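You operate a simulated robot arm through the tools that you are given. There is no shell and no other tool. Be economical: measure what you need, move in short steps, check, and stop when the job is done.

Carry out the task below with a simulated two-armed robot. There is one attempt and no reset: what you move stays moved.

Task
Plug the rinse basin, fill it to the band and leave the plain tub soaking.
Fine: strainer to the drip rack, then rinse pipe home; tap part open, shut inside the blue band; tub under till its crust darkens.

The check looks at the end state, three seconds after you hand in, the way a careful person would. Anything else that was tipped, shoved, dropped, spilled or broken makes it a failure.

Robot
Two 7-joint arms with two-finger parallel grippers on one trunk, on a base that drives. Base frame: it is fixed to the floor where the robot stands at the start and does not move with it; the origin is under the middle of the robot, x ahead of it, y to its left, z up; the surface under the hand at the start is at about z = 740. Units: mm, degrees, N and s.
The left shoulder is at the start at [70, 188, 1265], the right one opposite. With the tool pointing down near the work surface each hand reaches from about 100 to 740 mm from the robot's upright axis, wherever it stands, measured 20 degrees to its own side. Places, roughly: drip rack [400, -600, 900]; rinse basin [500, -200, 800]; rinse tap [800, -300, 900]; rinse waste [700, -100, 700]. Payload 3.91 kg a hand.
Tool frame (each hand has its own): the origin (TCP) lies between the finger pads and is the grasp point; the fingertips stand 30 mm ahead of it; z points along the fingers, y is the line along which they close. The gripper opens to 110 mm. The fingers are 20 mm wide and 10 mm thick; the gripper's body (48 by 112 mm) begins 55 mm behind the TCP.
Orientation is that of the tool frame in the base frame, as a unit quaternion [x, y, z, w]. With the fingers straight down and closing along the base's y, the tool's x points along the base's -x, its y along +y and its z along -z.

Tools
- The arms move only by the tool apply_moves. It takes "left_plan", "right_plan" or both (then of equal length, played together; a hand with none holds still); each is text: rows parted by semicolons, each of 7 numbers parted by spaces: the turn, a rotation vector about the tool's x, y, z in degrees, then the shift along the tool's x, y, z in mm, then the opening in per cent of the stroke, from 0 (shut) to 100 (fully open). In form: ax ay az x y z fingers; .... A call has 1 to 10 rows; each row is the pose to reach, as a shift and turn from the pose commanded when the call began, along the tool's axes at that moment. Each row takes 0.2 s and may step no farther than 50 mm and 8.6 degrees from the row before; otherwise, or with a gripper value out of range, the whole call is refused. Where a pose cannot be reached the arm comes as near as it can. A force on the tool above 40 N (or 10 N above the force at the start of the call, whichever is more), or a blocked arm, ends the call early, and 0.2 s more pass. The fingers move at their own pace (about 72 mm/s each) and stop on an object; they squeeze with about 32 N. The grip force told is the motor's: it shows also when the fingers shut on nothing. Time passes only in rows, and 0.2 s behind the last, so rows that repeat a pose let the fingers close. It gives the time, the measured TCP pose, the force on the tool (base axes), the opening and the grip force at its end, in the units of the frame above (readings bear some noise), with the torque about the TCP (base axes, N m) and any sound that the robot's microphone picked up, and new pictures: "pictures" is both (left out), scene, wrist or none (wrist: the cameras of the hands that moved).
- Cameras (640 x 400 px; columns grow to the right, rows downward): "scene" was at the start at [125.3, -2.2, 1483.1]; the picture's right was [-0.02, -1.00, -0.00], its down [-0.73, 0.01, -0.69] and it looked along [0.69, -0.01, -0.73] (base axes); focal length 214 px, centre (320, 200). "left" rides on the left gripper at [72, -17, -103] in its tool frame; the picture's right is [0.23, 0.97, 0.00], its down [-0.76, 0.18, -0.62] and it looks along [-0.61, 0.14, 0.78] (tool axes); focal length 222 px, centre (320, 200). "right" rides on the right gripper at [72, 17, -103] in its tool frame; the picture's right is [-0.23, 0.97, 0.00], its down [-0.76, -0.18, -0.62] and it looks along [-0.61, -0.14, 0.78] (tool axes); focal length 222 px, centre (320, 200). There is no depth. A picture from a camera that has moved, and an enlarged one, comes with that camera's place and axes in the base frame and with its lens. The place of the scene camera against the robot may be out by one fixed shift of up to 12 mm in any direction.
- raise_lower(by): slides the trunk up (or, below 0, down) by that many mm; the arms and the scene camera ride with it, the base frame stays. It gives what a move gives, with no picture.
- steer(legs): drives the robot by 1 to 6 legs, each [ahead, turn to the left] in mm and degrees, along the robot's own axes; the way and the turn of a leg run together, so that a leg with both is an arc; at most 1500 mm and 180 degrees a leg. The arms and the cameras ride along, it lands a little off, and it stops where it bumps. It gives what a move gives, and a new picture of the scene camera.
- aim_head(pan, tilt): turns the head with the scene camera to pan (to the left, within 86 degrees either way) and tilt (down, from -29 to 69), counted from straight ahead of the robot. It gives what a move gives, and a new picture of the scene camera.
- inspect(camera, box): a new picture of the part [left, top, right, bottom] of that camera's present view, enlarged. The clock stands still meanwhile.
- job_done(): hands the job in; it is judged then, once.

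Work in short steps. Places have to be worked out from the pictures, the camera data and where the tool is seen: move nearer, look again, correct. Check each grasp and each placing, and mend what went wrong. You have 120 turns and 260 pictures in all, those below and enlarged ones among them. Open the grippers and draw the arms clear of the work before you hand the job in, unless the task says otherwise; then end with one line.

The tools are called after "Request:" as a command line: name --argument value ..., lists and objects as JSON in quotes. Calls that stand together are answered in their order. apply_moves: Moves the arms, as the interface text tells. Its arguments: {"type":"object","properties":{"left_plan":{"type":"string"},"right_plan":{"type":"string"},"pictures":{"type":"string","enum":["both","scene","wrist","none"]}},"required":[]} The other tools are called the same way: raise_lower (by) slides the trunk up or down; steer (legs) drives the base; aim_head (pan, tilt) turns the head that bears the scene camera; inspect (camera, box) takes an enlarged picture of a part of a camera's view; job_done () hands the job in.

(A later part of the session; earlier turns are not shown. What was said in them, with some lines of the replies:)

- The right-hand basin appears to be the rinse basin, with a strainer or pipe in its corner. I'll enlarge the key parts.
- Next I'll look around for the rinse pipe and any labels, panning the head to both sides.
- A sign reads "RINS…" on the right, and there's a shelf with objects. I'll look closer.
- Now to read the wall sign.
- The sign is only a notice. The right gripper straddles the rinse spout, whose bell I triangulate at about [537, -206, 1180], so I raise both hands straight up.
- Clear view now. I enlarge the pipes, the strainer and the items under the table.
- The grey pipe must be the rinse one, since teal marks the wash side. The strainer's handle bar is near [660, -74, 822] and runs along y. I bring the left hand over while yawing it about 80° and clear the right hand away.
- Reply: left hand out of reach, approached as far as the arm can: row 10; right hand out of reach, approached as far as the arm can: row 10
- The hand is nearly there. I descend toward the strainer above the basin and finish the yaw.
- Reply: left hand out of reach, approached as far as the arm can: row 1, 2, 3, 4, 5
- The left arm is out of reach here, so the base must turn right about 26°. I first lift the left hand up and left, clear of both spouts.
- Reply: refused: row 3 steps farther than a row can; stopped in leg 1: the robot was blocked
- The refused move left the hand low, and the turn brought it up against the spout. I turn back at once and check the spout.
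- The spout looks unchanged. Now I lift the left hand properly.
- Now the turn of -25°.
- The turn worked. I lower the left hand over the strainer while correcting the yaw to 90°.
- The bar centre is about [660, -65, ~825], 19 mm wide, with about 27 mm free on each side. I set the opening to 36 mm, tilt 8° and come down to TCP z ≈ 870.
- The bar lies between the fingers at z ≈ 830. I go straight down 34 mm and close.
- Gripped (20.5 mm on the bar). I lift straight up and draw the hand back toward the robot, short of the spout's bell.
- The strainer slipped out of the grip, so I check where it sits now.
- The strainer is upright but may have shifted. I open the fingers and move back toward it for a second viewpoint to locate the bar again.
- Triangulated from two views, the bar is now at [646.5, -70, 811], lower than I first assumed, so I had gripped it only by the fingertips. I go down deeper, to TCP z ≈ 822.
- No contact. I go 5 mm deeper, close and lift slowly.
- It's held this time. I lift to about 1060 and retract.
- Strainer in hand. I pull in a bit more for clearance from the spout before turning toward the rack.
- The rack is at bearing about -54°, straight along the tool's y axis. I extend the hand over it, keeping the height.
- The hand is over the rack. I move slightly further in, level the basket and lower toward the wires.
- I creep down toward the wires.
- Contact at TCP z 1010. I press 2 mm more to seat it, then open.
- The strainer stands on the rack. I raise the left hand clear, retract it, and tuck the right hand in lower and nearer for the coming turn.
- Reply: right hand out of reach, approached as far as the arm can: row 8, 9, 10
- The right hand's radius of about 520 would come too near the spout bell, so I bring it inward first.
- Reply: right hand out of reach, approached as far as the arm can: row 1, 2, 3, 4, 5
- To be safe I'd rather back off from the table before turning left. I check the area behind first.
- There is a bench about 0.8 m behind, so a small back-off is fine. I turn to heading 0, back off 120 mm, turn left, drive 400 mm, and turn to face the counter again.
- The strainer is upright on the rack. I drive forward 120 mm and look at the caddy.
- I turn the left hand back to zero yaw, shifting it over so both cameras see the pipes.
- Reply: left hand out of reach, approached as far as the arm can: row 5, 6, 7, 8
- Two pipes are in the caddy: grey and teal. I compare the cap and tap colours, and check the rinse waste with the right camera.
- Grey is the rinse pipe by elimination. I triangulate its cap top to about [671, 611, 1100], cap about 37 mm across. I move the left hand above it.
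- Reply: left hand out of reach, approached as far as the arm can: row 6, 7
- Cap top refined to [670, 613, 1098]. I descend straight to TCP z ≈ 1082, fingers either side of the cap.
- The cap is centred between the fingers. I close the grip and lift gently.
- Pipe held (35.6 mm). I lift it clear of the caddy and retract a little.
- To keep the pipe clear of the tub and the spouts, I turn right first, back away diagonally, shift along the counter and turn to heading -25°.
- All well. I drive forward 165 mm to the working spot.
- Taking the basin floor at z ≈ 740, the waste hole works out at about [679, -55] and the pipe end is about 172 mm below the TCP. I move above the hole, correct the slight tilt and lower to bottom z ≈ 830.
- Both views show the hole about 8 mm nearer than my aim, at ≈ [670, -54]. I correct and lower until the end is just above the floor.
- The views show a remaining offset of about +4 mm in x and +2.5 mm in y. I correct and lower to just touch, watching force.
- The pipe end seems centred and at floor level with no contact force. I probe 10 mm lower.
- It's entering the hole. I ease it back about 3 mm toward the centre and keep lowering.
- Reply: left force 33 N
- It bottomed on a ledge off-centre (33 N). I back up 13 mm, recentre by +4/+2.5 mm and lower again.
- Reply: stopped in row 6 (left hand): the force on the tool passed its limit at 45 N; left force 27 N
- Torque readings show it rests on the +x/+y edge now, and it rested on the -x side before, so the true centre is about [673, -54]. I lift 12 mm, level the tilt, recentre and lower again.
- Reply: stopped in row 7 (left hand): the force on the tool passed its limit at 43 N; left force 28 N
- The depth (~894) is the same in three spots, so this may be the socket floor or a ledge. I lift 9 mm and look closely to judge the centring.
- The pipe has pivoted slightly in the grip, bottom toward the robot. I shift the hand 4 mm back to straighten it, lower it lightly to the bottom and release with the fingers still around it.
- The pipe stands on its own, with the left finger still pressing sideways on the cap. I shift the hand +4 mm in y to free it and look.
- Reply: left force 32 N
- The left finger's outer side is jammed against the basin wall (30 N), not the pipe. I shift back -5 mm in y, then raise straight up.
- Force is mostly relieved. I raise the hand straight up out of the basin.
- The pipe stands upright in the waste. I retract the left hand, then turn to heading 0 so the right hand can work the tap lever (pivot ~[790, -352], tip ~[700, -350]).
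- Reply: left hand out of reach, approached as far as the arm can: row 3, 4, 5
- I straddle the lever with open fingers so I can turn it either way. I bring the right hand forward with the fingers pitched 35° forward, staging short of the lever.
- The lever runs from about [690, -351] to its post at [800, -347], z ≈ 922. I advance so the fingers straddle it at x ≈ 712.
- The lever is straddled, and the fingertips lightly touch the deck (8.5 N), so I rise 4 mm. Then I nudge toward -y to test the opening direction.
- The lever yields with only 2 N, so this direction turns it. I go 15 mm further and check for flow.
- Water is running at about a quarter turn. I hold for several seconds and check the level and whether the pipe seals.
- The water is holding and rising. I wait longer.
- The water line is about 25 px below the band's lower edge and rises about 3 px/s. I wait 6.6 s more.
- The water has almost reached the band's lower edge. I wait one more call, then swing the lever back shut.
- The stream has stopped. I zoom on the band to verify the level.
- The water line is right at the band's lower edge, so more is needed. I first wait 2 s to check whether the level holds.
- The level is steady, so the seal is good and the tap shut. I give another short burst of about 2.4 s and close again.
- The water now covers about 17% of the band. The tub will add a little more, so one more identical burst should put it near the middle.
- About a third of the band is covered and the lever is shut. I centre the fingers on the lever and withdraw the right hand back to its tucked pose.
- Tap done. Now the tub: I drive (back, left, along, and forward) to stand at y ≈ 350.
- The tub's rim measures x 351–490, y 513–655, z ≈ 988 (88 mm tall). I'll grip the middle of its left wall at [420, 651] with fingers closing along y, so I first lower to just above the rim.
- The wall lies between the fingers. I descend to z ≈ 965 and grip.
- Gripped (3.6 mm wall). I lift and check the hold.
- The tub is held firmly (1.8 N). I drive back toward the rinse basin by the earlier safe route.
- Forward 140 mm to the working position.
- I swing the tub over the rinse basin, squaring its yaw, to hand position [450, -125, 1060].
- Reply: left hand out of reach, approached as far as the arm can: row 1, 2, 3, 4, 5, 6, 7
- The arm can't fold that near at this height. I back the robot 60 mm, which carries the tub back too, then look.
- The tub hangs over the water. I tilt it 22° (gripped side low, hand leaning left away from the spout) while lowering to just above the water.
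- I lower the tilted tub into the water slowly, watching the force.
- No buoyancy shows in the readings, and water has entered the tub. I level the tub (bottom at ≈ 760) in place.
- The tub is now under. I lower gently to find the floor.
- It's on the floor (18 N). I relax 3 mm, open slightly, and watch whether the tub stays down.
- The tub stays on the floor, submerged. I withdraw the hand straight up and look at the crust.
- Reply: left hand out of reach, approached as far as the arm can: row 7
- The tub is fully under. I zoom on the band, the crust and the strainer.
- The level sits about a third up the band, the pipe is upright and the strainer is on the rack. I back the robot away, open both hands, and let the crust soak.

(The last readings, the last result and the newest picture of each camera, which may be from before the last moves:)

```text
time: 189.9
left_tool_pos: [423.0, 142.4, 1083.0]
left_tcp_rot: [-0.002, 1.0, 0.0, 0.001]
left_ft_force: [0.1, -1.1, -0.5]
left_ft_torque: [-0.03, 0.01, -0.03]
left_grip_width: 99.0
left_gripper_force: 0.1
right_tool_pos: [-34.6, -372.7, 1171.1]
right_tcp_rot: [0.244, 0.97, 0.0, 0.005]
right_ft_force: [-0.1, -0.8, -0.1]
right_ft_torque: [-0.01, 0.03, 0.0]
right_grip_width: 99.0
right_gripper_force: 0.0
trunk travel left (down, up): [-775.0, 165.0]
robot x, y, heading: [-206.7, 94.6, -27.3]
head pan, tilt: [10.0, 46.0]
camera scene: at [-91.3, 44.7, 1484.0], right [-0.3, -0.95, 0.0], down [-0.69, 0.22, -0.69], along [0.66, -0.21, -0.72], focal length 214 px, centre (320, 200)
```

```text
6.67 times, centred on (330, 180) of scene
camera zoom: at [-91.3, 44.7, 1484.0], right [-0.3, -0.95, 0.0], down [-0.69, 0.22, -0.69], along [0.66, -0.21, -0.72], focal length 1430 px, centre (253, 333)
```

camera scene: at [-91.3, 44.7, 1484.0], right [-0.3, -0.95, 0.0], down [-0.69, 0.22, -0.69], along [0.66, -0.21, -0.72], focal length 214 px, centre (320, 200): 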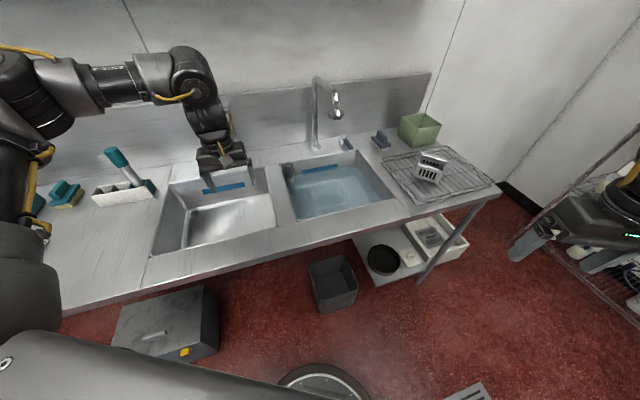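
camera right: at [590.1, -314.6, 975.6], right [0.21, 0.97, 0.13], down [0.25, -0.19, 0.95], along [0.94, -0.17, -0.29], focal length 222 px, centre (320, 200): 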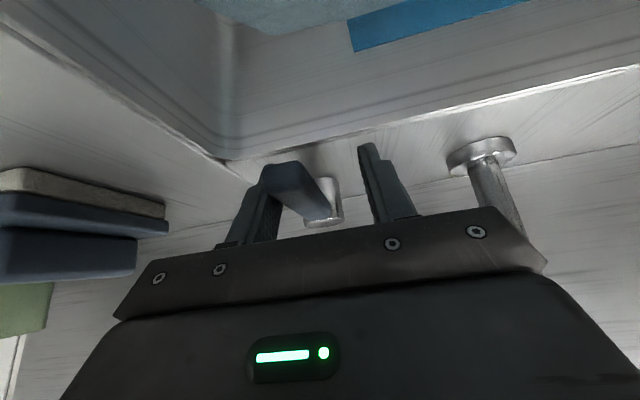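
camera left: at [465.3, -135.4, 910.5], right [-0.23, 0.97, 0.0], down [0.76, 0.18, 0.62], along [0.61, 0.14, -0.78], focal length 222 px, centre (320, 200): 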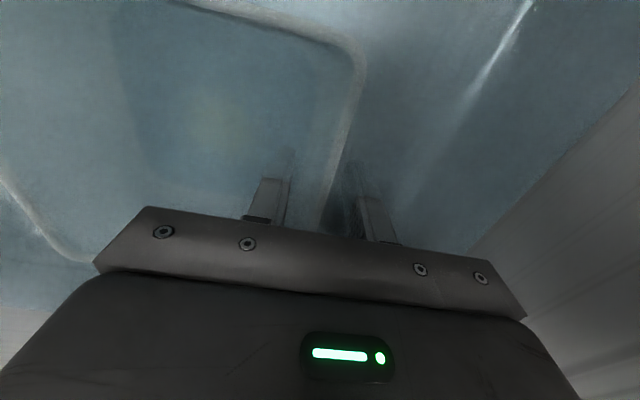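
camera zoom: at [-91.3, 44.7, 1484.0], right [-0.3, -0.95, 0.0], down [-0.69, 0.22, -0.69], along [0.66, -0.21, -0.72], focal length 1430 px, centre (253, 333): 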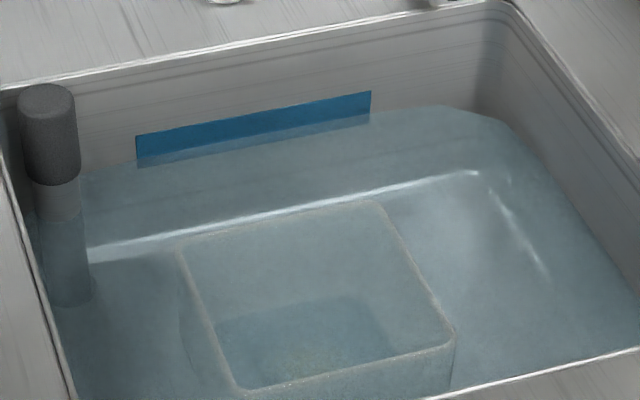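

I take a baseline of the crust, wait about 13 s more, and compare.

Request:
inspect --camera "scene" --box '[310, 188, 360, 215]'

Request:
apply_moves --left_plan "0 0 0 0 0 0 90; 0 0 0 0 0 0 90; 0 0 0 0 0 0 90; 0 0 0 0 0 0 90; 0 0 0 0 0 0 90; 0 0 0 0 0 0 90; 0 0 0 0 0 0 90; 0 0 0 0 0 0 90; 0 0 0 0 0 0 90; 0 0 0 0 0 0 90" --pictures "none"

Request:
apply_moves --left_plan "0 0 0 0 0 0 90; 0 0 0 0 0 0 90; 0 0 0 0 0 0 90; 0 0 0 0 0 0 90; 0 0 0 0 0 0 90; 0 0 0 0 0 0 90; 0 0 0 0 0 0 90; 0 0 0 0 0 0 90; 0 0 0 0 0 0 90; 0 0 0 0 0 0 90" --pictures "none"

Request:
apply_moves --left_plan "0 0 0 0 0 0 90; 0 0 0 0 0 0 90; 0 0 0 0 0 0 90; 0 0 0 0 0 0 90; 0 0 0 0 0 0 90; 0 0 0 0 0 0 90; 0 0 0 0 0 0 90; 0 0 0 0 0 0 90; 0 0 0 0 0 0 90; 0 0 0 0 0 0 90" --pictures "none"

Request:
apply_moves --left_plan "0 0 0 0 0 0 90; 0 0 0 0 0 0 90; 0 0 0 0 0 0 90; 0 0 0 0 0 0 90; 0 0 0 0 0 0 90; 0 0 0 0 0 0 90; 0 0 0 0 0 0 90; 0 0 0 0 0 0 90; 0 0 0 0 0 0 90; 0 0 0 0 0 0 90" --pictures "none"

Request:
apply_moves --left_plan "0 0 0 0 0 0 90; 0 0 0 0 0 0 90; 0 0 0 0 0 0 90; 0 0 0 0 0 0 90; 0 0 0 0 0 0 90; 0 0 0 0 0 0 90; 0 0 0 0 0 0 90; 0 0 0 0 0 0 90; 0 0 0 0 0 0 90; 0 0 0 0 0 0 90" --pictures "none"

Request:
apply_moves --left_plan "0 0 0 0 0 0 90; 0 0 0 0 0 0 90; 0 0 0 0 0 0 90; 0 0 0 0 0 0 90; 0 0 0 0 0 0 90; 0 0 0 0 0 0 90; 0 0 0 0 0 0 90; 0 0 0 0 0 0 90; 0 0 0 0 0 0 90; 0 0 0 0 0 0 90" --pictures "none"

Request:
inspect --camera "scene" --box '[310, 188, 360, 215]'

```text
12.80 times, centred on (335, 202) of scene
camera zoom: at [-91.3, 44.7, 1484.0], right [-0.3, -0.95, 0.0], down [-0.69, 0.22, -0.69], along [0.66, -0.21, -0.72], focal length 2745 px, centre (128, 181)
```

zoom: 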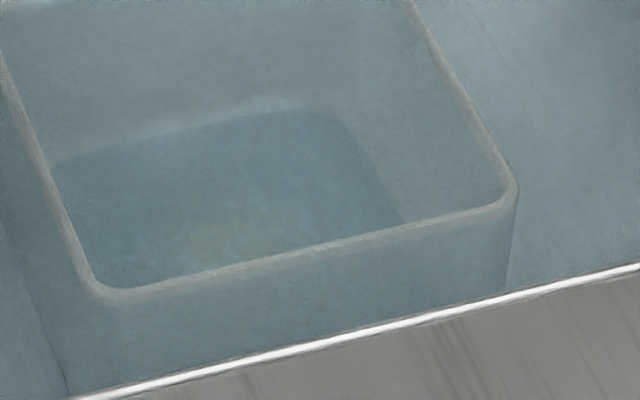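

```text
time: 192.1
left_tool_pos: [424.1, 141.9, 1083.3]
left_tcp_rot: [-0.001, 1.0, 0.0, 0.001]
left_ft_force: [-0.2, -0.2, 0.2]
left_ft_torque: [-0.02, -0.01, -0.03]
left_grip_width: 99.0
left_gripper_force: 0.0
right_tool_pos: [-35.7, -372.4, 1171.6]
right_tcp_rot: [0.245, 0.97, 0.001, 0.004]
right_ft_force: [-0.3, -0.9, -0.1]
right_ft_torque: [0.02, -0.02, 0.02]
right_grip_width: 99.2
right_gripper_force: 0.1
trunk travel left (down, up): [-775.0, 165.0]
robot x, y, heading: [-202.9, 95.6, -27.6]
head pan, tilt: [10.0, 46.0]
```

```text
time: 194.3
left_tool_pos: [423.8, 143.2, 1083.9]
left_tcp_rot: [-0.002, 1.0, 0.0, 0.0]
left_ft_force: [0.3, 1.0, 0.6]
left_ft_torque: [-0.01, 0.03, 0.05]
left_grip_width: 98.8
left_gripper_force: 0.1
right_tool_pos: [-33.9, -372.0, 1172.6]
right_tcp_rot: [0.244, 0.97, 0.001, 0.005]
right_ft_force: [-0.3, 0.1, -0.7]
right_ft_torque: [0.0, -0.01, -0.01]
right_grip_width: 99.0
right_gripper_force: 0.0
trunk travel left (down, up): [-775.0, 165.0]
robot x, y, heading: [-207.2, 95.1, -27.7]
head pan, tilt: [10.0, 46.0]
```

```text
time: 196.5
left_tool_pos: [423.8, 144.3, 1082.9]
left_tcp_rot: [-0.002, 1.0, 0.0, 0.0]
left_ft_force: [-0.9, 0.5, 0.4]
left_ft_torque: [0.03, -0.02, 0.0]
left_grip_width: 98.9
left_gripper_force: 0.2
right_tool_pos: [-34.7, -372.3, 1172.7]
right_tcp_rot: [0.244, 0.97, 0.001, 0.005]
right_ft_force: [-0.6, -0.1, 0.1]
right_ft_torque: [-0.01, -0.01, 0.0]
right_grip_width: 99.0
right_gripper_force: 0.1
trunk travel left (down, up): [-775.0, 165.0]
robot x, y, heading: [-205.9, 90.1, -27.4]
head pan, tilt: [10.0, 46.0]
```

```text
time: 198.7
left_tool_pos: [422.6, 142.6, 1081.9]
left_tcp_rot: [-0.002, 1.0, 0.0, 0.0]
left_ft_force: [-0.2, -0.1, 0.2]
left_ft_torque: [-0.01, -0.01, 0.03]
left_grip_width: 98.9
left_gripper_force: 0.0
right_tool_pos: [-35.3, -371.9, 1172.9]
right_tcp_rot: [0.243, 0.97, 0.0, 0.004]
right_ft_force: [-0.4, 0.3, 0.2]
right_ft_torque: [0.01, 0.02, 0.04]
right_grip_width: 98.9
right_gripper_force: 0.1
trunk travel left (down, up): [-775.0, 165.0]
robot x, y, heading: [-205.3, 94.4, -27.4]
head pan, tilt: [10.0, 46.0]
```

```text
time: 200.9
left_tool_pos: [423.3, 142.4, 1082.7]
left_tcp_rot: [-0.002, 1.0, 0.0, 0.0]
left_ft_force: [0.1, -0.2, 0.3]
left_ft_torque: [-0.02, -0.03, 0.01]
left_grip_width: 98.9
left_gripper_force: 0.0
right_tool_pos: [-34.8, -372.7, 1171.7]
right_tcp_rot: [0.243, 0.97, 0.001, 0.004]
right_ft_force: [-0.2, 0.1, 0.2]
right_ft_torque: [0.01, -0.01, -0.01]
right_grip_width: 98.7
right_gripper_force: 0.0
trunk travel left (down, up): [-775.0, 165.0]
robot x, y, heading: [-208.5, 90.7, -27.7]
head pan, tilt: [10.0, 46.0]
```

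```text
time: 203.1
left_tool_pos: [423.5, 142.5, 1084.2]
left_tcp_rot: [-0.002, 1.0, 0.0, 0.0]
left_ft_force: [-0.5, -0.2, -0.4]
left_ft_torque: [0.02, 0.03, -0.01]
left_grip_width: 99.3
left_gripper_force: 0.0
right_tool_pos: [-35.5, -373.1, 1172.5]
right_tcp_rot: [0.244, 0.97, 0.001, 0.005]
right_ft_force: [-0.1, -0.6, 0.4]
right_ft_torque: [0.02, 0.02, -0.02]
right_grip_width: 99.1
right_gripper_force: 0.0
trunk travel left (down, up): [-775.0, 165.0]
robot x, y, heading: [-210.8, 93.1, -27.5]
head pan, tilt: [10.0, 46.0]
```

```text
12.80 times, centred on (335, 202) of scene
camera zoom: at [-91.3, 44.7, 1484.0], right [-0.3, -0.95, 0.0], down [-0.69, 0.22, -0.69], along [0.66, -0.21, -0.72], focal length 2745 px, centre (128, 181)
```

zoom: 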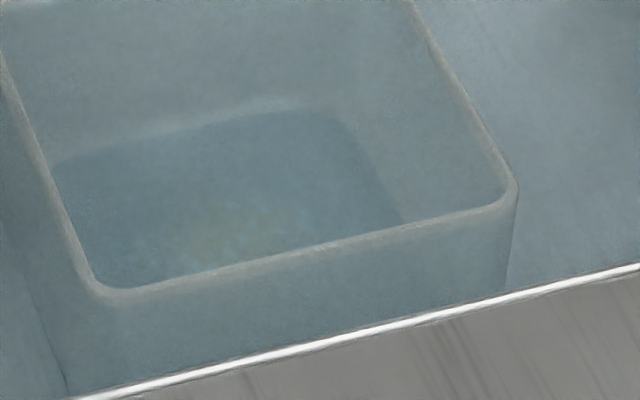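

Little change is visible yet, so I wait another 22 s and compare again.

Request:
apply_moves --left_plan "0 0 0 0 0 0 90; 0 0 0 0 0 0 90; 0 0 0 0 0 0 90; 0 0 0 0 0 0 90; 0 0 0 0 0 0 90; 0 0 0 0 0 0 90; 0 0 0 0 0 0 90; 0 0 0 0 0 0 90; 0 0 0 0 0 0 90; 0 0 0 0 0 0 90" --pictures "none"

Request:
apply_moves --left_plan "0 0 0 0 0 0 90; 0 0 0 0 0 0 90; 0 0 0 0 0 0 90; 0 0 0 0 0 0 90; 0 0 0 0 0 0 90; 0 0 0 0 0 0 90; 0 0 0 0 0 0 90; 0 0 0 0 0 0 90; 0 0 0 0 0 0 90; 0 0 0 0 0 0 90" --pictures "none"

Request:
apply_moves --left_plan "0 0 0 0 0 0 90; 0 0 0 0 0 0 90; 0 0 0 0 0 0 90; 0 0 0 0 0 0 90; 0 0 0 0 0 0 90; 0 0 0 0 0 0 90; 0 0 0 0 0 0 90; 0 0 0 0 0 0 90; 0 0 0 0 0 0 90; 0 0 0 0 0 0 90" --pictures "none"

Request:
apply_moves --left_plan "0 0 0 0 0 0 90; 0 0 0 0 0 0 90; 0 0 0 0 0 0 90; 0 0 0 0 0 0 90; 0 0 0 0 0 0 90; 0 0 0 0 0 0 90; 0 0 0 0 0 0 90; 0 0 0 0 0 0 90; 0 0 0 0 0 0 90; 0 0 0 0 0 0 90" --pictures "none"

Request:
apply_moves --left_plan "0 0 0 0 0 0 90; 0 0 0 0 0 0 90; 0 0 0 0 0 0 90; 0 0 0 0 0 0 90; 0 0 0 0 0 0 90; 0 0 0 0 0 0 90; 0 0 0 0 0 0 90; 0 0 0 0 0 0 90; 0 0 0 0 0 0 90; 0 0 0 0 0 0 90" --pictures "none"

Request:
apply_moves --left_plan "0 0 0 0 0 0 90; 0 0 0 0 0 0 90; 0 0 0 0 0 0 90; 0 0 0 0 0 0 90; 0 0 0 0 0 0 90; 0 0 0 0 0 0 90; 0 0 0 0 0 0 90; 0 0 0 0 0 0 90; 0 0 0 0 0 0 90; 0 0 0 0 0 0 90" --pictures "none"

Request:
apply_moves --left_plan "0 0 0 0 0 0 90; 0 0 0 0 0 0 90; 0 0 0 0 0 0 90; 0 0 0 0 0 0 90; 0 0 0 0 0 0 90; 0 0 0 0 0 0 90; 0 0 0 0 0 0 90; 0 0 0 0 0 0 90; 0 0 0 0 0 0 90; 0 0 0 0 0 0 90" --pictures "none"

Request:
apply_moves --left_plan "0 0 0 0 0 0 90; 0 0 0 0 0 0 90; 0 0 0 0 0 0 90; 0 0 0 0 0 0 90; 0 0 0 0 0 0 90; 0 0 0 0 0 0 90; 0 0 0 0 0 0 90; 0 0 0 0 0 0 90; 0 0 0 0 0 0 90; 0 0 0 0 0 0 90" --pictures "none"

Request:
apply_moves --left_plan "0 0 0 0 0 0 90; 0 0 0 0 0 0 90; 0 0 0 0 0 0 90; 0 0 0 0 0 0 90; 0 0 0 0 0 0 90; 0 0 0 0 0 0 90; 0 0 0 0 0 0 90; 0 0 0 0 0 0 90; 0 0 0 0 0 0 90; 0 0 0 0 0 0 90" --pictures "none"

Request:
apply_moves --left_plan "0 0 0 0 0 0 90; 0 0 0 0 0 0 90; 0 0 0 0 0 0 90; 0 0 0 0 0 0 90; 0 0 0 0 0 0 90; 0 0 0 0 0 0 90; 0 0 0 0 0 0 90; 0 0 0 0 0 0 90; 0 0 0 0 0 0 90; 0 0 0 0 0 0 90" --pictures "none"

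Request:
inspect --camera "scene" --box '[310, 188, 360, 215]'

Request:
inspect --camera "scene" --box '[290, 150, 370, 210]'

```text
time: 205.3
left_tool_pos: [424.3, 143.8, 1083.2]
left_tcp_rot: [-0.002, 1.0, -0.001, 0.001]
left_ft_force: [-0.5, -0.4, -0.2]
left_ft_torque: [0.01, 0.0, 0.0]
left_grip_width: 99.0
left_gripper_force: 0.0
right_tool_pos: [-35.6, -373.1, 1171.6]
right_tcp_rot: [0.244, 0.97, 0.001, 0.005]
right_ft_force: [-0.2, 0.1, 0.0]
right_ft_torque: [0.02, -0.02, -0.01]
right_grip_width: 99.0
right_gripper_force: 0.0
trunk travel left (down, up): [-775.0, 165.0]
robot x, y, heading: [-206.6, 91.4, -27.5]
head pan, tilt: [10.0, 46.0]
```

```text
time: 207.5
left_tool_pos: [423.9, 142.3, 1083.4]
left_tcp_rot: [-0.002, 1.0, 0.0, 0.0]
left_ft_force: [-0.4, -1.3, -0.5]
left_ft_torque: [0.0, 0.0, 0.01]
left_grip_width: 98.8
left_gripper_force: 0.1
right_tool_pos: [-34.7, -372.7, 1172.7]
right_tcp_rot: [0.244, 0.97, 0.0, 0.004]
right_ft_force: [-0.4, 0.6, 0.5]
right_ft_torque: [-0.01, -0.05, 0.01]
right_grip_width: 99.0
right_gripper_force: 0.0
trunk travel left (down, up): [-775.0, 165.0]
robot x, y, heading: [-209.4, 94.8, -27.5]
head pan, tilt: [10.0, 46.0]
```

```text
time: 209.7
left_tool_pos: [423.1, 142.7, 1083.1]
left_tcp_rot: [-0.002, 1.0, 0.0, 0.0]
left_ft_force: [0.1, 0.8, 0.1]
left_ft_torque: [0.03, -0.05, 0.02]
left_grip_width: 98.9
left_gripper_force: 0.1
right_tool_pos: [-36.1, -372.1, 1173.2]
right_tcp_rot: [0.243, 0.97, 0.0, 0.004]
right_ft_force: [0.1, 0.3, -0.6]
right_ft_torque: [0.02, 0.0, -0.03]
right_grip_width: 98.7
right_gripper_force: 0.1
trunk travel left (down, up): [-775.0, 165.0]
robot x, y, heading: [-209.2, 94.7, -27.7]
head pan, tilt: [10.0, 46.0]
```

```text
time: 211.9
left_tool_pos: [424.6, 142.6, 1082.1]
left_tcp_rot: [-0.002, 1.0, 0.0, 0.0]
left_ft_force: [0.1, 1.0, 0.6]
left_ft_torque: [0.0, 0.0, -0.01]
left_grip_width: 98.9
left_gripper_force: 0.1
right_tool_pos: [-35.1, -371.7, 1171.4]
right_tcp_rot: [0.244, 0.97, 0.001, 0.004]
right_ft_force: [0.4, 0.8, 0.4]
right_ft_torque: [0.01, 0.0, -0.01]
right_grip_width: 98.9
right_gripper_force: 0.1
trunk travel left (down, up): [-775.0, 165.0]
robot x, y, heading: [-208.8, 88.8, -27.4]
head pan, tilt: [10.0, 46.0]
```

```text
time: 214.1
left_tool_pos: [423.8, 142.5, 1083.1]
left_tcp_rot: [-0.001, 1.0, 0.0, 0.0]
left_ft_force: [-0.8, 0.1, -0.8]
left_ft_torque: [-0.01, 0.0, 0.0]
left_grip_width: 99.3
left_gripper_force: 0.1
right_tool_pos: [-35.5, -372.3, 1171.6]
right_tcp_rot: [0.244, 0.97, 0.001, 0.004]
right_ft_force: [0.1, 0.0, 0.2]
right_ft_torque: [-0.02, 0.01, -0.01]
right_grip_width: 98.9
right_gripper_force: 0.1
trunk travel left (down, up): [-775.0, 165.0]
robot x, y, heading: [-205.8, 94.4, -27.7]
head pan, tilt: [10.0, 46.0]
```

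```text
time: 216.3
left_tool_pos: [424.1, 143.5, 1083.0]
left_tcp_rot: [-0.002, 1.0, 0.0, 0.001]
left_ft_force: [-0.1, 0.4, 0.6]
left_ft_torque: [0.02, 0.0, 0.01]
left_grip_width: 98.9
left_gripper_force: 0.1
right_tool_pos: [-36.1, -373.1, 1172.4]
right_tcp_rot: [0.244, 0.97, 0.0, 0.004]
right_ft_force: [-0.1, 0.1, 0.0]
right_ft_torque: [-0.02, 0.0, 0.0]
right_grip_width: 98.9
right_gripper_force: 0.1
trunk travel left (down, up): [-775.0, 165.0]
robot x, y, heading: [-212.4, 93.5, -27.5]
head pan, tilt: [10.0, 46.0]
```

```text
time: 218.5
left_tool_pos: [423.5, 142.9, 1083.8]
left_tcp_rot: [-0.001, 1.0, 0.0, -0.001]
left_ft_force: [0.8, 0.6, 0.2]
left_ft_torque: [0.0, -0.03, -0.06]
left_grip_width: 99.0
left_gripper_force: 0.1
right_tool_pos: [-35.2, -372.7, 1172.9]
right_tcp_rot: [0.244, 0.97, 0.001, 0.004]
right_ft_force: [-0.4, 0.5, 0.6]
right_ft_torque: [0.03, -0.01, 0.02]
right_grip_width: 99.1
right_gripper_force: 0.0
trunk travel left (down, up): [-775.0, 165.0]
robot x, y, heading: [-208.1, 93.3, -27.8]
head pan, tilt: [10.0, 46.0]
```

```text
time: 220.7
left_tool_pos: [424.7, 144.0, 1082.8]
left_tcp_rot: [-0.002, 1.0, 0.0, 0.0]
left_ft_force: [-0.5, -0.8, -0.2]
left_ft_torque: [0.01, -0.02, 0.01]
left_grip_width: 99.1
left_gripper_force: 0.1
right_tool_pos: [-34.3, -373.0, 1171.3]
right_tcp_rot: [0.243, 0.97, 0.001, 0.005]
right_ft_force: [-0.3, 0.2, 0.2]
right_ft_torque: [-0.02, 0.02, -0.03]
right_grip_width: 98.8
right_gripper_force: 0.1
trunk travel left (down, up): [-775.0, 165.0]
robot x, y, heading: [-207.3, 95.3, -27.5]
head pan, tilt: [10.0, 46.0]
```

```text
time: 222.9
left_tool_pos: [422.0, 144.0, 1083.5]
left_tcp_rot: [-0.001, 1.0, 0.001, 0.0]
left_ft_force: [0.1, 0.4, -0.2]
left_ft_torque: [-0.01, 0.03, 0.01]
left_grip_width: 98.9
left_gripper_force: 0.1
right_tool_pos: [-34.6, -372.8, 1170.7]
right_tcp_rot: [0.244, 0.97, 0.0, 0.005]
right_ft_force: [0.5, -0.4, -0.4]
right_ft_torque: [0.01, -0.02, -0.01]
right_grip_width: 99.0
right_gripper_force: 0.1
trunk travel left (down, up): [-775.0, 165.0]
robot x, y, heading: [-209.1, 94.7, -27.8]
head pan, tilt: [10.0, 46.0]
```

```text
time: 225.1
left_tool_pos: [424.1, 144.0, 1082.8]
left_tcp_rot: [-0.001, 1.0, 0.0, -0.001]
left_ft_force: [0.0, -0.2, -0.5]
left_ft_torque: [-0.03, -0.02, 0.0]
left_grip_width: 99.0
left_gripper_force: 0.0
right_tool_pos: [-35.8, -371.7, 1171.1]
right_tcp_rot: [0.243, 0.97, 0.0, 0.005]
right_ft_force: [0.3, 0.6, -0.5]
right_ft_torque: [-0.03, 0.03, 0.02]
right_grip_width: 99.2
right_gripper_force: 0.0
trunk travel left (down, up): [-775.0, 165.0]
robot x, y, heading: [-209.5, 92.9, -27.5]
head pan, tilt: [10.0, 46.0]
```

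```text
12.80 times, centred on (335, 202) of scene
camera zoom: at [-91.3, 44.7, 1484.0], right [-0.3, -0.95, 0.0], down [-0.69, 0.22, -0.69], along [0.66, -0.21, -0.72], focal length 2745 px, centre (128, 181)
```

zoom: 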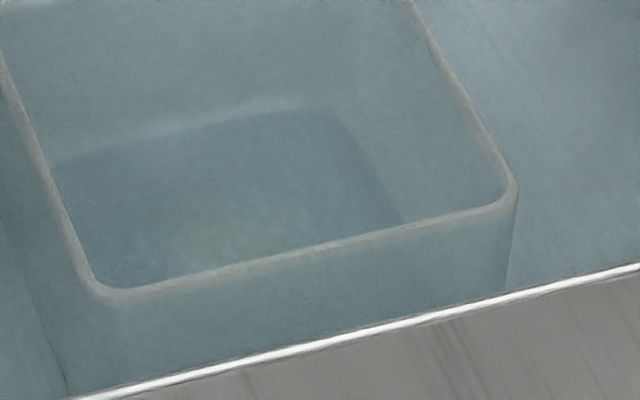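

```text
6.67 times, centred on (330, 180) of scene
camera zoom: at [-91.3, 44.7, 1484.0], right [-0.3, -0.95, 0.0], down [-0.69, 0.22, -0.69], along [0.66, -0.21, -0.72], focal length 1430 px, centre (253, 333)
```

zoom: 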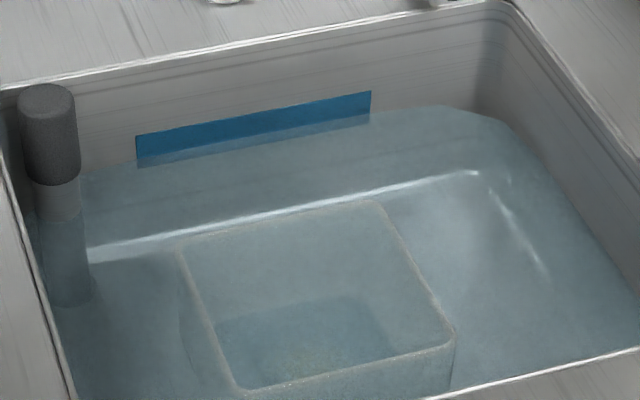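

The crust looks a bit duller. I drive forward to the earlier viewpoint to compare with the picture taken at t = 182 s.

Request:
steer --legs '[[125, 0]]'

Request:
inspect --camera "scene" --box '[300, 195, 370, 245]'

```text
time: 226.3
left_tool_pos: [532.0, 87.8, 1084.3]
left_tcp_rot: [-0.002, 1.0, 0.0, 0.0]
left_ft_force: [0.1, -0.1, -0.5]
left_ft_torque: [-0.01, 0.0, 0.01]
left_grip_width: 99.0
left_gripper_force: 0.0
right_tool_pos: [70.9, -428.3, 1172.3]
right_tcp_rot: [0.244, 0.97, 0.001, 0.005]
right_ft_force: [-0.4, -0.1, -0.2]
right_ft_torque: [-0.01, -0.02, -0.03]
right_grip_width: 99.0
right_gripper_force: 0.0
trunk travel left (down, up): [-775.0, 165.0]
robot x, y, heading: [-99.5, 37.8, -27.4]
head pan, tilt: [10.0, 46.0]
camera scene: at [15.4, -10.8, 1484.2], right [-0.3, -0.95, 0.0], down [-0.69, 0.22, -0.7], along [0.66, -0.21, -0.72], focal length 214 px, centre (320, 200)
```

scene: 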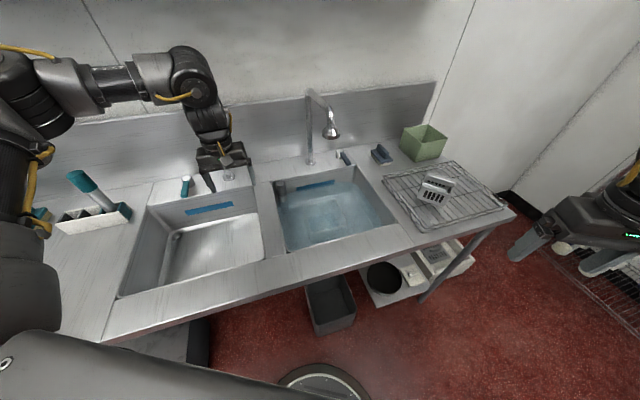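

```text
8.00 times, centred on (335, 220) of scene
camera zoom: at [15.4, -10.8, 1484.2], right [-0.3, -0.95, 0.0], down [-0.69, 0.22, -0.7], along [0.66, -0.21, -0.72], focal length 1716 px, centre (200, 40)
```

zoom: 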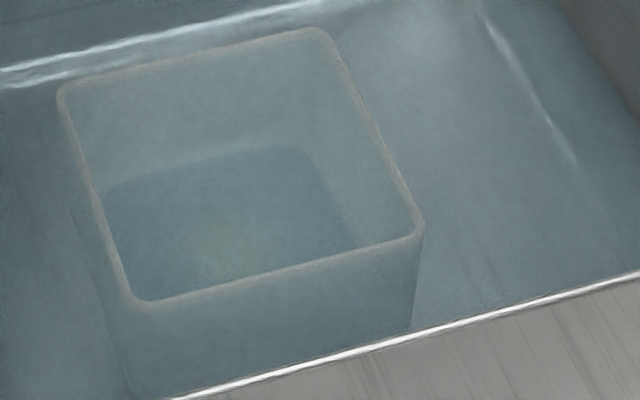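

From this angle it's hard to judge, so I bring the left wrist camera over the tub, staying above the water, for a closer look.

Request:
apply_moves --left_plan "0 0 0 0 -40 5 60; 0 0 0 0 -80 15 60; 0 0 0 0 -120 30 60; 0 0 0 0 -160 60 60; 0 0 0 0 -200 90 60; 0 0 0 0 -205 130 60; 0 0 0 0 -205 170 60; 0 0 0 0 -205 190 60; 0 0 0 0 -205 190 60" --pictures "wrist"

Request:
inspect --camera "left" --box '[60, 0, 380, 230]'

```text
time: 228.3
left_tool_pos: [534.8, -118.7, 893.6]
left_tcp_rot: [-0.002, 1.0, 0.0, 0.0]
left_ft_force: [0.5, 0.4, -0.3]
left_ft_torque: [0.0, -0.03, 0.0]
left_grip_width: 65.8
left_gripper_force: 0.0
left hand out of reach, approached as far as the arm can: row 1, 2, 3
right_tool_pos: [72.7, -428.1, 1173.1]
right_tcp_rot: [0.244, 0.97, 0.0, 0.005]
right_ft_force: [-0.4, -0.3, 0.1]
right_ft_torque: [-0.01, -0.01, 0.0]
right_grip_width: 98.9
right_gripper_force: 0.0
trunk travel left (down, up): [-775.0, 165.0]
robot x, y, heading: [-100.4, 37.3, -27.8]
head pan, tilt: [10.0, 46.0]
camera left: at [462.7, -134.5, 997.2], right [-0.23, 0.97, 0.0], down [0.76, 0.18, 0.62], along [0.61, 0.14, -0.78], focal length 222 px, centre (320, 200)
```

left: 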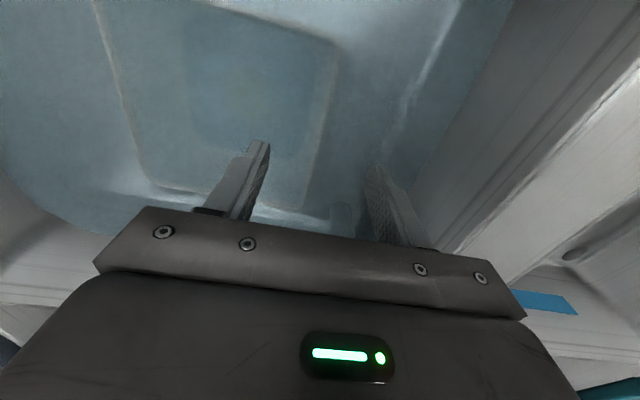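

```text
1.74 times, centred on (220, 115) of left
camera zoom: at [462.7, -134.5, 997.2], right [-0.23, 0.97, 0.0], down [0.76, 0.18, 0.62], along [0.61, 0.14, -0.78], focal length 386 px, centre (494, 348)
```

zoom: 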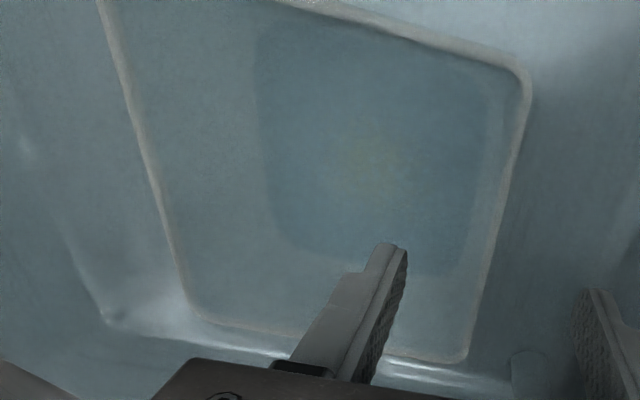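

The crust now reads dull khaki through the water. I take a tight reference, soak about 30 s more, and compare.

Request:
inspect --camera "left" --box '[205, 50, 285, 100]'

Request:
apply_moves --left_plan "0 0 0 0 0 0 60; 0 0 0 0 0 0 60; 0 0 0 0 0 0 60; 0 0 0 0 0 0 60; 0 0 0 0 0 0 60; 0 0 0 0 0 0 60; 0 0 0 0 0 0 60; 0 0 0 0 0 0 60; 0 0 0 0 0 0 60; 0 0 0 0 0 0 60" --pictures "none"

Request:
apply_moves --left_plan "0 0 0 0 0 0 60; 0 0 0 0 0 0 60; 0 0 0 0 0 0 60; 0 0 0 0 0 0 60; 0 0 0 0 0 0 60; 0 0 0 0 0 0 60; 0 0 0 0 0 0 60; 0 0 0 0 0 0 60; 0 0 0 0 0 0 60; 0 0 0 0 0 0 60" --pictures "none"

Request:
apply_moves --left_plan "0 0 0 0 0 0 60; 0 0 0 0 0 0 60; 0 0 0 0 0 0 60; 0 0 0 0 0 0 60; 0 0 0 0 0 0 60; 0 0 0 0 0 0 60; 0 0 0 0 0 0 60; 0 0 0 0 0 0 60; 0 0 0 0 0 0 60; 0 0 0 0 0 0 60" --pictures "none"

Request:
apply_moves --left_plan "0 0 0 0 0 0 60; 0 0 0 0 0 0 60; 0 0 0 0 0 0 60; 0 0 0 0 0 0 60; 0 0 0 0 0 0 60; 0 0 0 0 0 0 60; 0 0 0 0 0 0 60; 0 0 0 0 0 0 60; 0 0 0 0 0 0 60; 0 0 0 0 0 0 60" --pictures "none"

Request:
apply_moves --left_plan "0 0 0 0 0 0 60; 0 0 0 0 0 0 60; 0 0 0 0 0 0 60; 0 0 0 0 0 0 60; 0 0 0 0 0 0 60; 0 0 0 0 0 0 60; 0 0 0 0 0 0 60; 0 0 0 0 0 0 60; 0 0 0 0 0 0 60; 0 0 0 0 0 0 60" --pictures "none"

Request:
apply_moves --left_plan "0 0 0 0 0 0 60; 0 0 0 0 0 0 60; 0 0 0 0 0 0 60; 0 0 0 0 0 0 60; 0 0 0 0 0 0 60; 0 0 0 0 0 0 60; 0 0 0 0 0 0 60; 0 0 0 0 0 0 60; 0 0 0 0 0 0 60; 0 0 0 0 0 0 60" --pictures "none"

Request:
apply_moves --left_plan "0 0 0 0 0 0 60; 0 0 0 0 0 0 60; 0 0 0 0 0 0 60; 0 0 0 0 0 0 60; 0 0 0 0 0 0 60; 0 0 0 0 0 0 60; 0 0 0 0 0 0 60; 0 0 0 0 0 0 60; 0 0 0 0 0 0 60; 0 0 0 0 0 0 60" --pictures "none"

Request:
apply_moves --left_plan "0 0 0 0 0 0 60; 0 0 0 0 0 0 60; 0 0 0 0 0 0 60; 0 0 0 0 0 0 60; 0 0 0 0 0 0 60; 0 0 0 0 0 0 60; 0 0 0 0 0 0 60; 0 0 0 0 0 0 60; 0 0 0 0 0 0 60; 0 0 0 0 0 0 60" --pictures "none"

Request:
apply_moves --left_plan "0 0 0 0 0 0 60; 0 0 0 0 0 0 60; 0 0 0 0 0 0 60; 0 0 0 0 0 0 60; 0 0 0 0 0 0 60; 0 0 0 0 0 0 60; 0 0 0 0 0 0 60; 0 0 0 0 0 0 60; 0 0 0 0 0 0 60; 0 0 0 0 0 0 60" --pictures "none"

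Request:
apply_moves --left_plan "0 0 0 0 0 0 60; 0 0 0 0 0 0 60; 0 0 0 0 0 0 60; 0 0 0 0 0 0 60; 0 0 0 0 0 0 60; 0 0 0 0 0 0 60; 0 0 0 0 0 0 60; 0 0 0 0 0 0 60; 0 0 0 0 0 0 60; 0 0 0 0 0 0 60" --pictures "none"

Request:
apply_moves --left_plan "0 0 0 0 0 0 60; 0 0 0 0 0 0 60; 0 0 0 0 0 0 60; 0 0 0 0 0 0 60; 0 0 0 0 0 0 60; 0 0 0 0 0 0 60; 0 0 0 0 0 0 60; 0 0 0 0 0 0 60; 0 0 0 0 0 0 60; 0 0 0 0 0 0 60" --pictures "none"

Request:
apply_moves --left_plan "0 0 0 0 0 0 60; 0 0 0 0 0 0 60; 0 0 0 0 0 0 60; 0 0 0 0 0 0 60; 0 0 0 0 0 0 60; 0 0 0 0 0 0 60; 0 0 0 0 0 0 60; 0 0 0 0 0 0 60; 0 0 0 0 0 0 60; 0 0 0 0 0 0 60" --pictures "none"

Request:
inspect --camera "left" --box '[205, 50, 285, 100]'

```text
8.00 times, centred on (245, 75) of left
camera zoom: at [462.7, -134.5, 997.2], right [-0.23, 0.97, 0.0], down [0.76, 0.18, 0.62], along [0.61, 0.14, -0.78], focal length 1777 px, centre (920, 1200)
```

zoom: 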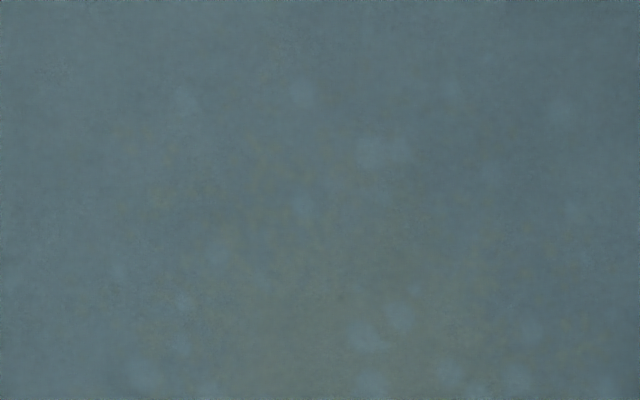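

```text
time: 230.5
left_tool_pos: [534.5, -117.4, 893.9]
left_tcp_rot: [-0.002, 1.0, 0.0, 0.0]
left_ft_force: [0.5, -0.2, 0.8]
left_ft_torque: [-0.02, 0.03, 0.02]
left_grip_width: 65.9
left_gripper_force: 0.1
right_tool_pos: [72.7, -428.4, 1172.9]
right_tcp_rot: [0.243, 0.97, 0.0, 0.005]
right_ft_force: [-0.4, -0.3, -0.7]
right_ft_torque: [-0.02, -0.02, 0.02]
right_grip_width: 99.0
right_gripper_force: 0.1
trunk travel left (down, up): [-775.0, 165.0]
robot x, y, heading: [-98.4, 36.2, -27.7]
head pan, tilt: [10.0, 46.0]
```

```text
time: 232.7
left_tool_pos: [534.5, -117.0, 893.7]
left_tcp_rot: [-0.001, 1.0, 0.0, 0.0]
left_ft_force: [0.3, 0.0, 0.4]
left_ft_torque: [0.0, -0.02, 0.02]
left_grip_width: 66.0
left_gripper_force: 0.1
right_tool_pos: [72.1, -427.4, 1171.4]
right_tcp_rot: [0.243, 0.97, 0.0, 0.005]
right_ft_force: [0.6, 0.2, 0.1]
right_ft_torque: [0.02, 0.0, -0.01]
right_grip_width: 98.9
right_gripper_force: 0.0
trunk travel left (down, up): [-775.0, 165.0]
robot x, y, heading: [-102.4, 34.1, -27.6]
head pan, tilt: [10.0, 46.0]
```

```text
time: 234.9
left_tool_pos: [534.8, -117.5, 893.1]
left_tcp_rot: [-0.002, 1.0, 0.0, 0.0]
left_ft_force: [0.9, -0.1, -0.1]
left_ft_torque: [0.02, 0.02, 0.0]
left_grip_width: 65.9
left_gripper_force: 0.1
right_tool_pos: [72.3, -429.3, 1172.9]
right_tcp_rot: [0.244, 0.97, 0.001, 0.004]
right_ft_force: [-0.5, 0.1, 0.2]
right_ft_torque: [0.01, -0.01, -0.01]
right_grip_width: 99.1
right_gripper_force: 0.2
trunk travel left (down, up): [-775.0, 165.0]
robot x, y, heading: [-100.5, 39.6, -27.7]
head pan, tilt: [10.0, 46.0]
```

```text
time: 237.1
left_tool_pos: [534.7, -117.8, 893.6]
left_tcp_rot: [-0.002, 1.0, 0.0, 0.0]
left_ft_force: [0.2, 0.3, -0.7]
left_ft_torque: [-0.05, 0.0, 0.02]
left_grip_width: 65.9
left_gripper_force: 0.1
right_tool_pos: [73.0, -428.0, 1172.7]
right_tcp_rot: [0.243, 0.97, 0.0, 0.004]
right_ft_force: [1.3, -0.5, -0.3]
right_ft_torque: [0.0, -0.01, 0.02]
right_grip_width: 99.0
right_gripper_force: 0.0
trunk travel left (down, up): [-775.0, 165.0]
robot x, y, heading: [-98.3, 36.3, -27.6]
head pan, tilt: [10.0, 46.0]
```

```text
time: 239.3
left_tool_pos: [534.4, -118.9, 893.6]
left_tcp_rot: [-0.002, 1.0, 0.0, 0.0]
left_ft_force: [1.0, 1.0, 0.5]
left_ft_torque: [-0.03, 0.03, 0.01]
left_grip_width: 66.2
left_gripper_force: 0.1
right_tool_pos: [72.7, -428.2, 1171.6]
right_tcp_rot: [0.243, 0.97, 0.001, 0.005]
right_ft_force: [0.4, -0.1, -0.1]
right_ft_torque: [0.02, -0.02, 0.01]
right_grip_width: 98.9
right_gripper_force: 0.0
trunk travel left (down, up): [-775.0, 165.0]
robot x, y, heading: [-99.6, 34.6, -27.3]
head pan, tilt: [10.0, 46.0]
```

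```text
time: 241.5
left_tool_pos: [534.8, -118.8, 893.9]
left_tcp_rot: [-0.002, 1.0, 0.0, 0.0]
left_ft_force: [-0.5, -0.1, -0.1]
left_ft_torque: [0.0, -0.03, 0.03]
left_grip_width: 66.0
left_gripper_force: 0.1
right_tool_pos: [72.3, -428.1, 1171.6]
right_tcp_rot: [0.244, 0.97, 0.001, 0.005]
right_ft_force: [-0.5, -0.1, 0.4]
right_ft_torque: [-0.01, 0.0, 0.0]
right_grip_width: 99.2
right_gripper_force: 0.0
trunk travel left (down, up): [-775.0, 165.0]
robot x, y, heading: [-102.2, 39.3, -27.5]
head pan, tilt: [10.0, 46.0]
```

```text
time: 243.7
left_tool_pos: [535.8, -118.1, 893.9]
left_tcp_rot: [-0.001, 1.0, 0.0, 0.0]
left_ft_force: [-0.8, 0.0, 0.0]
left_ft_torque: [0.01, -0.01, -0.04]
left_grip_width: 65.9
left_gripper_force: 0.0
right_tool_pos: [73.4, -427.7, 1172.5]
right_tcp_rot: [0.243, 0.97, 0.001, 0.004]
right_ft_force: [0.0, -0.8, 0.1]
right_ft_torque: [0.04, -0.02, -0.02]
right_grip_width: 99.2
right_gripper_force: 0.2
trunk travel left (down, up): [-775.0, 165.0]
robot x, y, heading: [-97.8, 37.6, -27.5]
head pan, tilt: [10.0, 46.0]
```

```text
time: 245.9
left_tool_pos: [535.3, -120.1, 893.9]
left_tcp_rot: [-0.002, 1.0, 0.0, 0.001]
left_ft_force: [-0.2, -0.6, 0.6]
left_ft_torque: [-0.01, -0.02, -0.02]
left_grip_width: 65.9
left_gripper_force: 0.0
right_tool_pos: [72.9, -429.3, 1172.1]
right_tcp_rot: [0.244, 0.97, 0.001, 0.004]
right_ft_force: [0.1, 0.2, 0.1]
right_ft_torque: [-0.02, -0.01, 0.02]
right_grip_width: 99.1
right_gripper_force: 0.1
trunk travel left (down, up): [-775.0, 165.0]
robot x, y, heading: [-100.8, 31.0, -27.4]
head pan, tilt: [10.0, 46.0]
```

```text
time: 248.1
left_tool_pos: [535.6, -118.5, 893.9]
left_tcp_rot: [-0.002, 1.0, 0.0, 0.0]
left_ft_force: [-0.4, -0.7, 0.4]
left_ft_torque: [0.0, -0.03, 0.01]
left_grip_width: 66.1
left_gripper_force: 0.0
right_tool_pos: [72.3, -428.3, 1172.1]
right_tcp_rot: [0.243, 0.97, 0.001, 0.005]
right_ft_force: [-0.8, -0.5, 1.0]
right_ft_torque: [-0.03, 0.0, 0.01]
right_grip_width: 99.4
right_gripper_force: 0.0
trunk travel left (down, up): [-775.0, 165.0]
robot x, y, heading: [-101.7, 37.5, -27.4]
head pan, tilt: [10.0, 46.0]
```

```text
time: 250.3
left_tool_pos: [533.9, -117.9, 895.4]
left_tcp_rot: [-0.002, 1.0, 0.0, 0.0]
left_ft_force: [0.3, -0.3, 0.5]
left_ft_torque: [0.0, 0.03, 0.01]
left_grip_width: 65.9
left_gripper_force: 0.1
right_tool_pos: [73.7, -429.2, 1170.9]
right_tcp_rot: [0.244, 0.97, 0.001, 0.004]
right_ft_force: [-0.1, -0.6, 0.2]
right_ft_torque: [0.02, 0.02, 0.02]
right_grip_width: 99.0
right_gripper_force: 0.1
trunk travel left (down, up): [-775.0, 165.0]
robot x, y, heading: [-99.0, 39.6, -27.5]
head pan, tilt: [10.0, 46.0]
```

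```text
time: 252.5
left_tool_pos: [534.6, -118.6, 894.1]
left_tcp_rot: [-0.001, 1.0, 0.0, -0.001]
left_ft_force: [0.2, 0.6, -0.1]
left_ft_torque: [-0.02, 0.01, 0.0]
left_grip_width: 66.1
left_gripper_force: 0.0
right_tool_pos: [72.7, -428.5, 1173.0]
right_tcp_rot: [0.244, 0.97, 0.0, 0.005]
right_ft_force: [0.9, -0.3, 0.1]
right_ft_torque: [0.03, 0.0, 0.02]
right_grip_width: 98.9
right_gripper_force: 0.0
trunk travel left (down, up): [-775.0, 165.0]
robot x, y, heading: [-96.3, 37.5, -27.6]
head pan, tilt: [10.0, 46.0]
```

```text
time: 254.7
left_tool_pos: [534.9, -118.9, 894.5]
left_tcp_rot: [-0.002, 1.0, 0.0, 0.0]
left_ft_force: [-0.6, -0.2, 0.2]
left_ft_torque: [0.01, -0.04, -0.01]
left_grip_width: 65.9
left_gripper_force: 0.1
right_tool_pos: [73.1, -429.1, 1172.1]
right_tcp_rot: [0.244, 0.97, 0.0, 0.005]
right_ft_force: [0.6, -0.3, -1.2]
right_ft_torque: [-0.01, -0.01, 0.02]
right_grip_width: 98.7
right_gripper_force: 0.1
trunk travel left (down, up): [-775.0, 165.0]
robot x, y, heading: [-100.2, 38.4, -27.6]
head pan, tilt: [10.0, 46.0]
```

```text
8.00 times, centred on (245, 75) of left
camera zoom: at [462.8, -134.8, 997.4], right [-0.23, 0.97, 0.0], down [0.76, 0.18, 0.62], along [0.61, 0.14, -0.78], focal length 1777 px, centre (920, 1200)
```

zoom: 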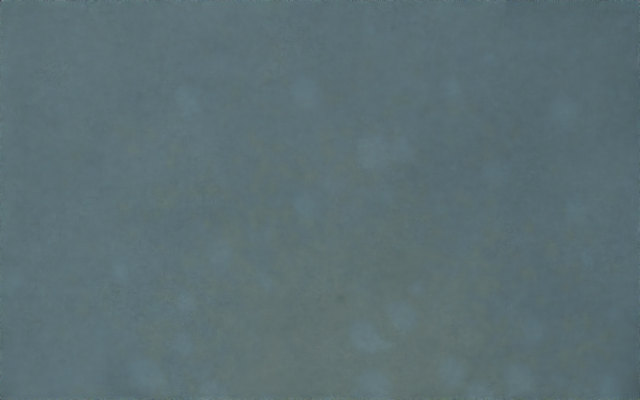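

The crust image is unchanged over 26 s, and it's clearly darker than the bright yellow it was dry, so the darkening has finished. I withdraw the left hand the same way and back off.

Request:
apply_moves --left_plan "0 0 0 0 0 -40 90; 0 0 0 0 0 -85 90; 0 0 0 0 20 -125 90; 0 0 0 0 60 -150 90; 0 0 0 0 100 -170 90; 0 0 0 0 145 -182 90; 0 0 0 0 190 -190 90; 0 0 0 0 205 -190 90" --pictures "none"

Request:
steer --legs '[[-150, 0]]'

Request:
inspect --camera "scene" --box '[260, 60, 520, 230]'

```text
time: 256.5
left_tool_pos: [531.0, 87.6, 1083.1]
left_tcp_rot: [-0.002, 1.0, 0.001, 0.0]
left_ft_force: [0.1, 0.2, -0.5]
left_ft_torque: [0.02, 0.0, 0.0]
left_grip_width: 99.0
left_gripper_force: 0.0
left hand out of reach, approached as far as the arm can: row 6
right_tool_pos: [73.3, -428.9, 1171.4]
right_tcp_rot: [0.244, 0.97, 0.001, 0.004]
right_ft_force: [0.3, -0.5, 0.0]
right_ft_torque: [0.04, 0.0, -0.01]
right_grip_width: 99.3
right_gripper_force: 0.1
trunk travel left (down, up): [-775.0, 165.0]
robot x, y, heading: [-98.7, 38.9, -27.4]
head pan, tilt: [10.0, 46.0]
```

```text
time: 257.9
left_tool_pos: [397.2, 158.7, 1082.1]
left_tcp_rot: [-0.003, 1.0, 0.001, -0.001]
left_ft_force: [-0.7, -0.8, -0.2]
left_ft_torque: [0.0, 0.0, 0.01]
left_grip_width: 99.1
left_gripper_force: 0.1
right_tool_pos: [-58.9, -359.3, 1172.2]
right_tcp_rot: [0.242, 0.97, 0.001, 0.004]
right_ft_force: [0.2, 0.0, -0.3]
right_ft_torque: [0.0, 0.0, -0.02]
right_grip_width: 99.1
right_gripper_force: 0.0
trunk travel left (down, up): [-775.0, 165.0]
robot x, y, heading: [-234.9, 104.3, -27.3]
head pan, tilt: [10.0, 46.0]
camera scene: at [-116.0, 57.7, 1483.7], right [-0.3, -0.95, 0.0], down [-0.69, 0.21, -0.69], along [0.66, -0.21, -0.72], focal length 214 px, centre (320, 200)
```

scene: 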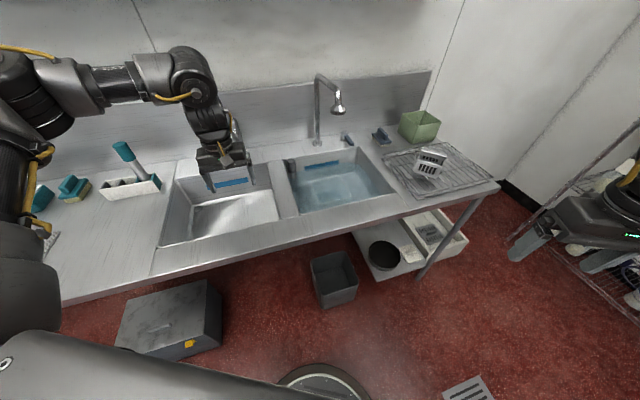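

```text
2.35 times, centred on (390, 145) of scene
camera zoom: at [-116.0, 57.7, 1483.7], right [-0.3, -0.95, 0.0], down [-0.69, 0.21, -0.69], along [0.66, -0.21, -0.72], focal length 505 px, centre (155, 329)
```

zoom: 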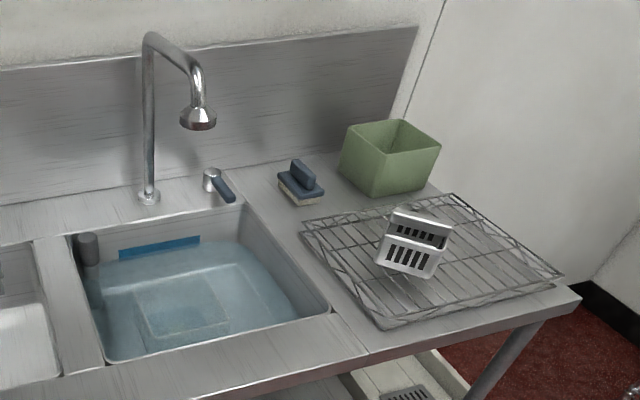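

Everything is in place: tap shut, water in the band, pipe standing in the waste, tub under water, strainer on the rack, arms clear and hands open. I hand in now.

Request:
job_done

```text
The job is handed in.
```

I've handed the job in. The strainer is on the drip rack, the grey pipe stands in the rinse waste, and the water held at about a third up the blue band with the tap shut. The plain tub is under water with its crust darkened. I chose the grey pipe by elimination, because the teal one matches the wash side.
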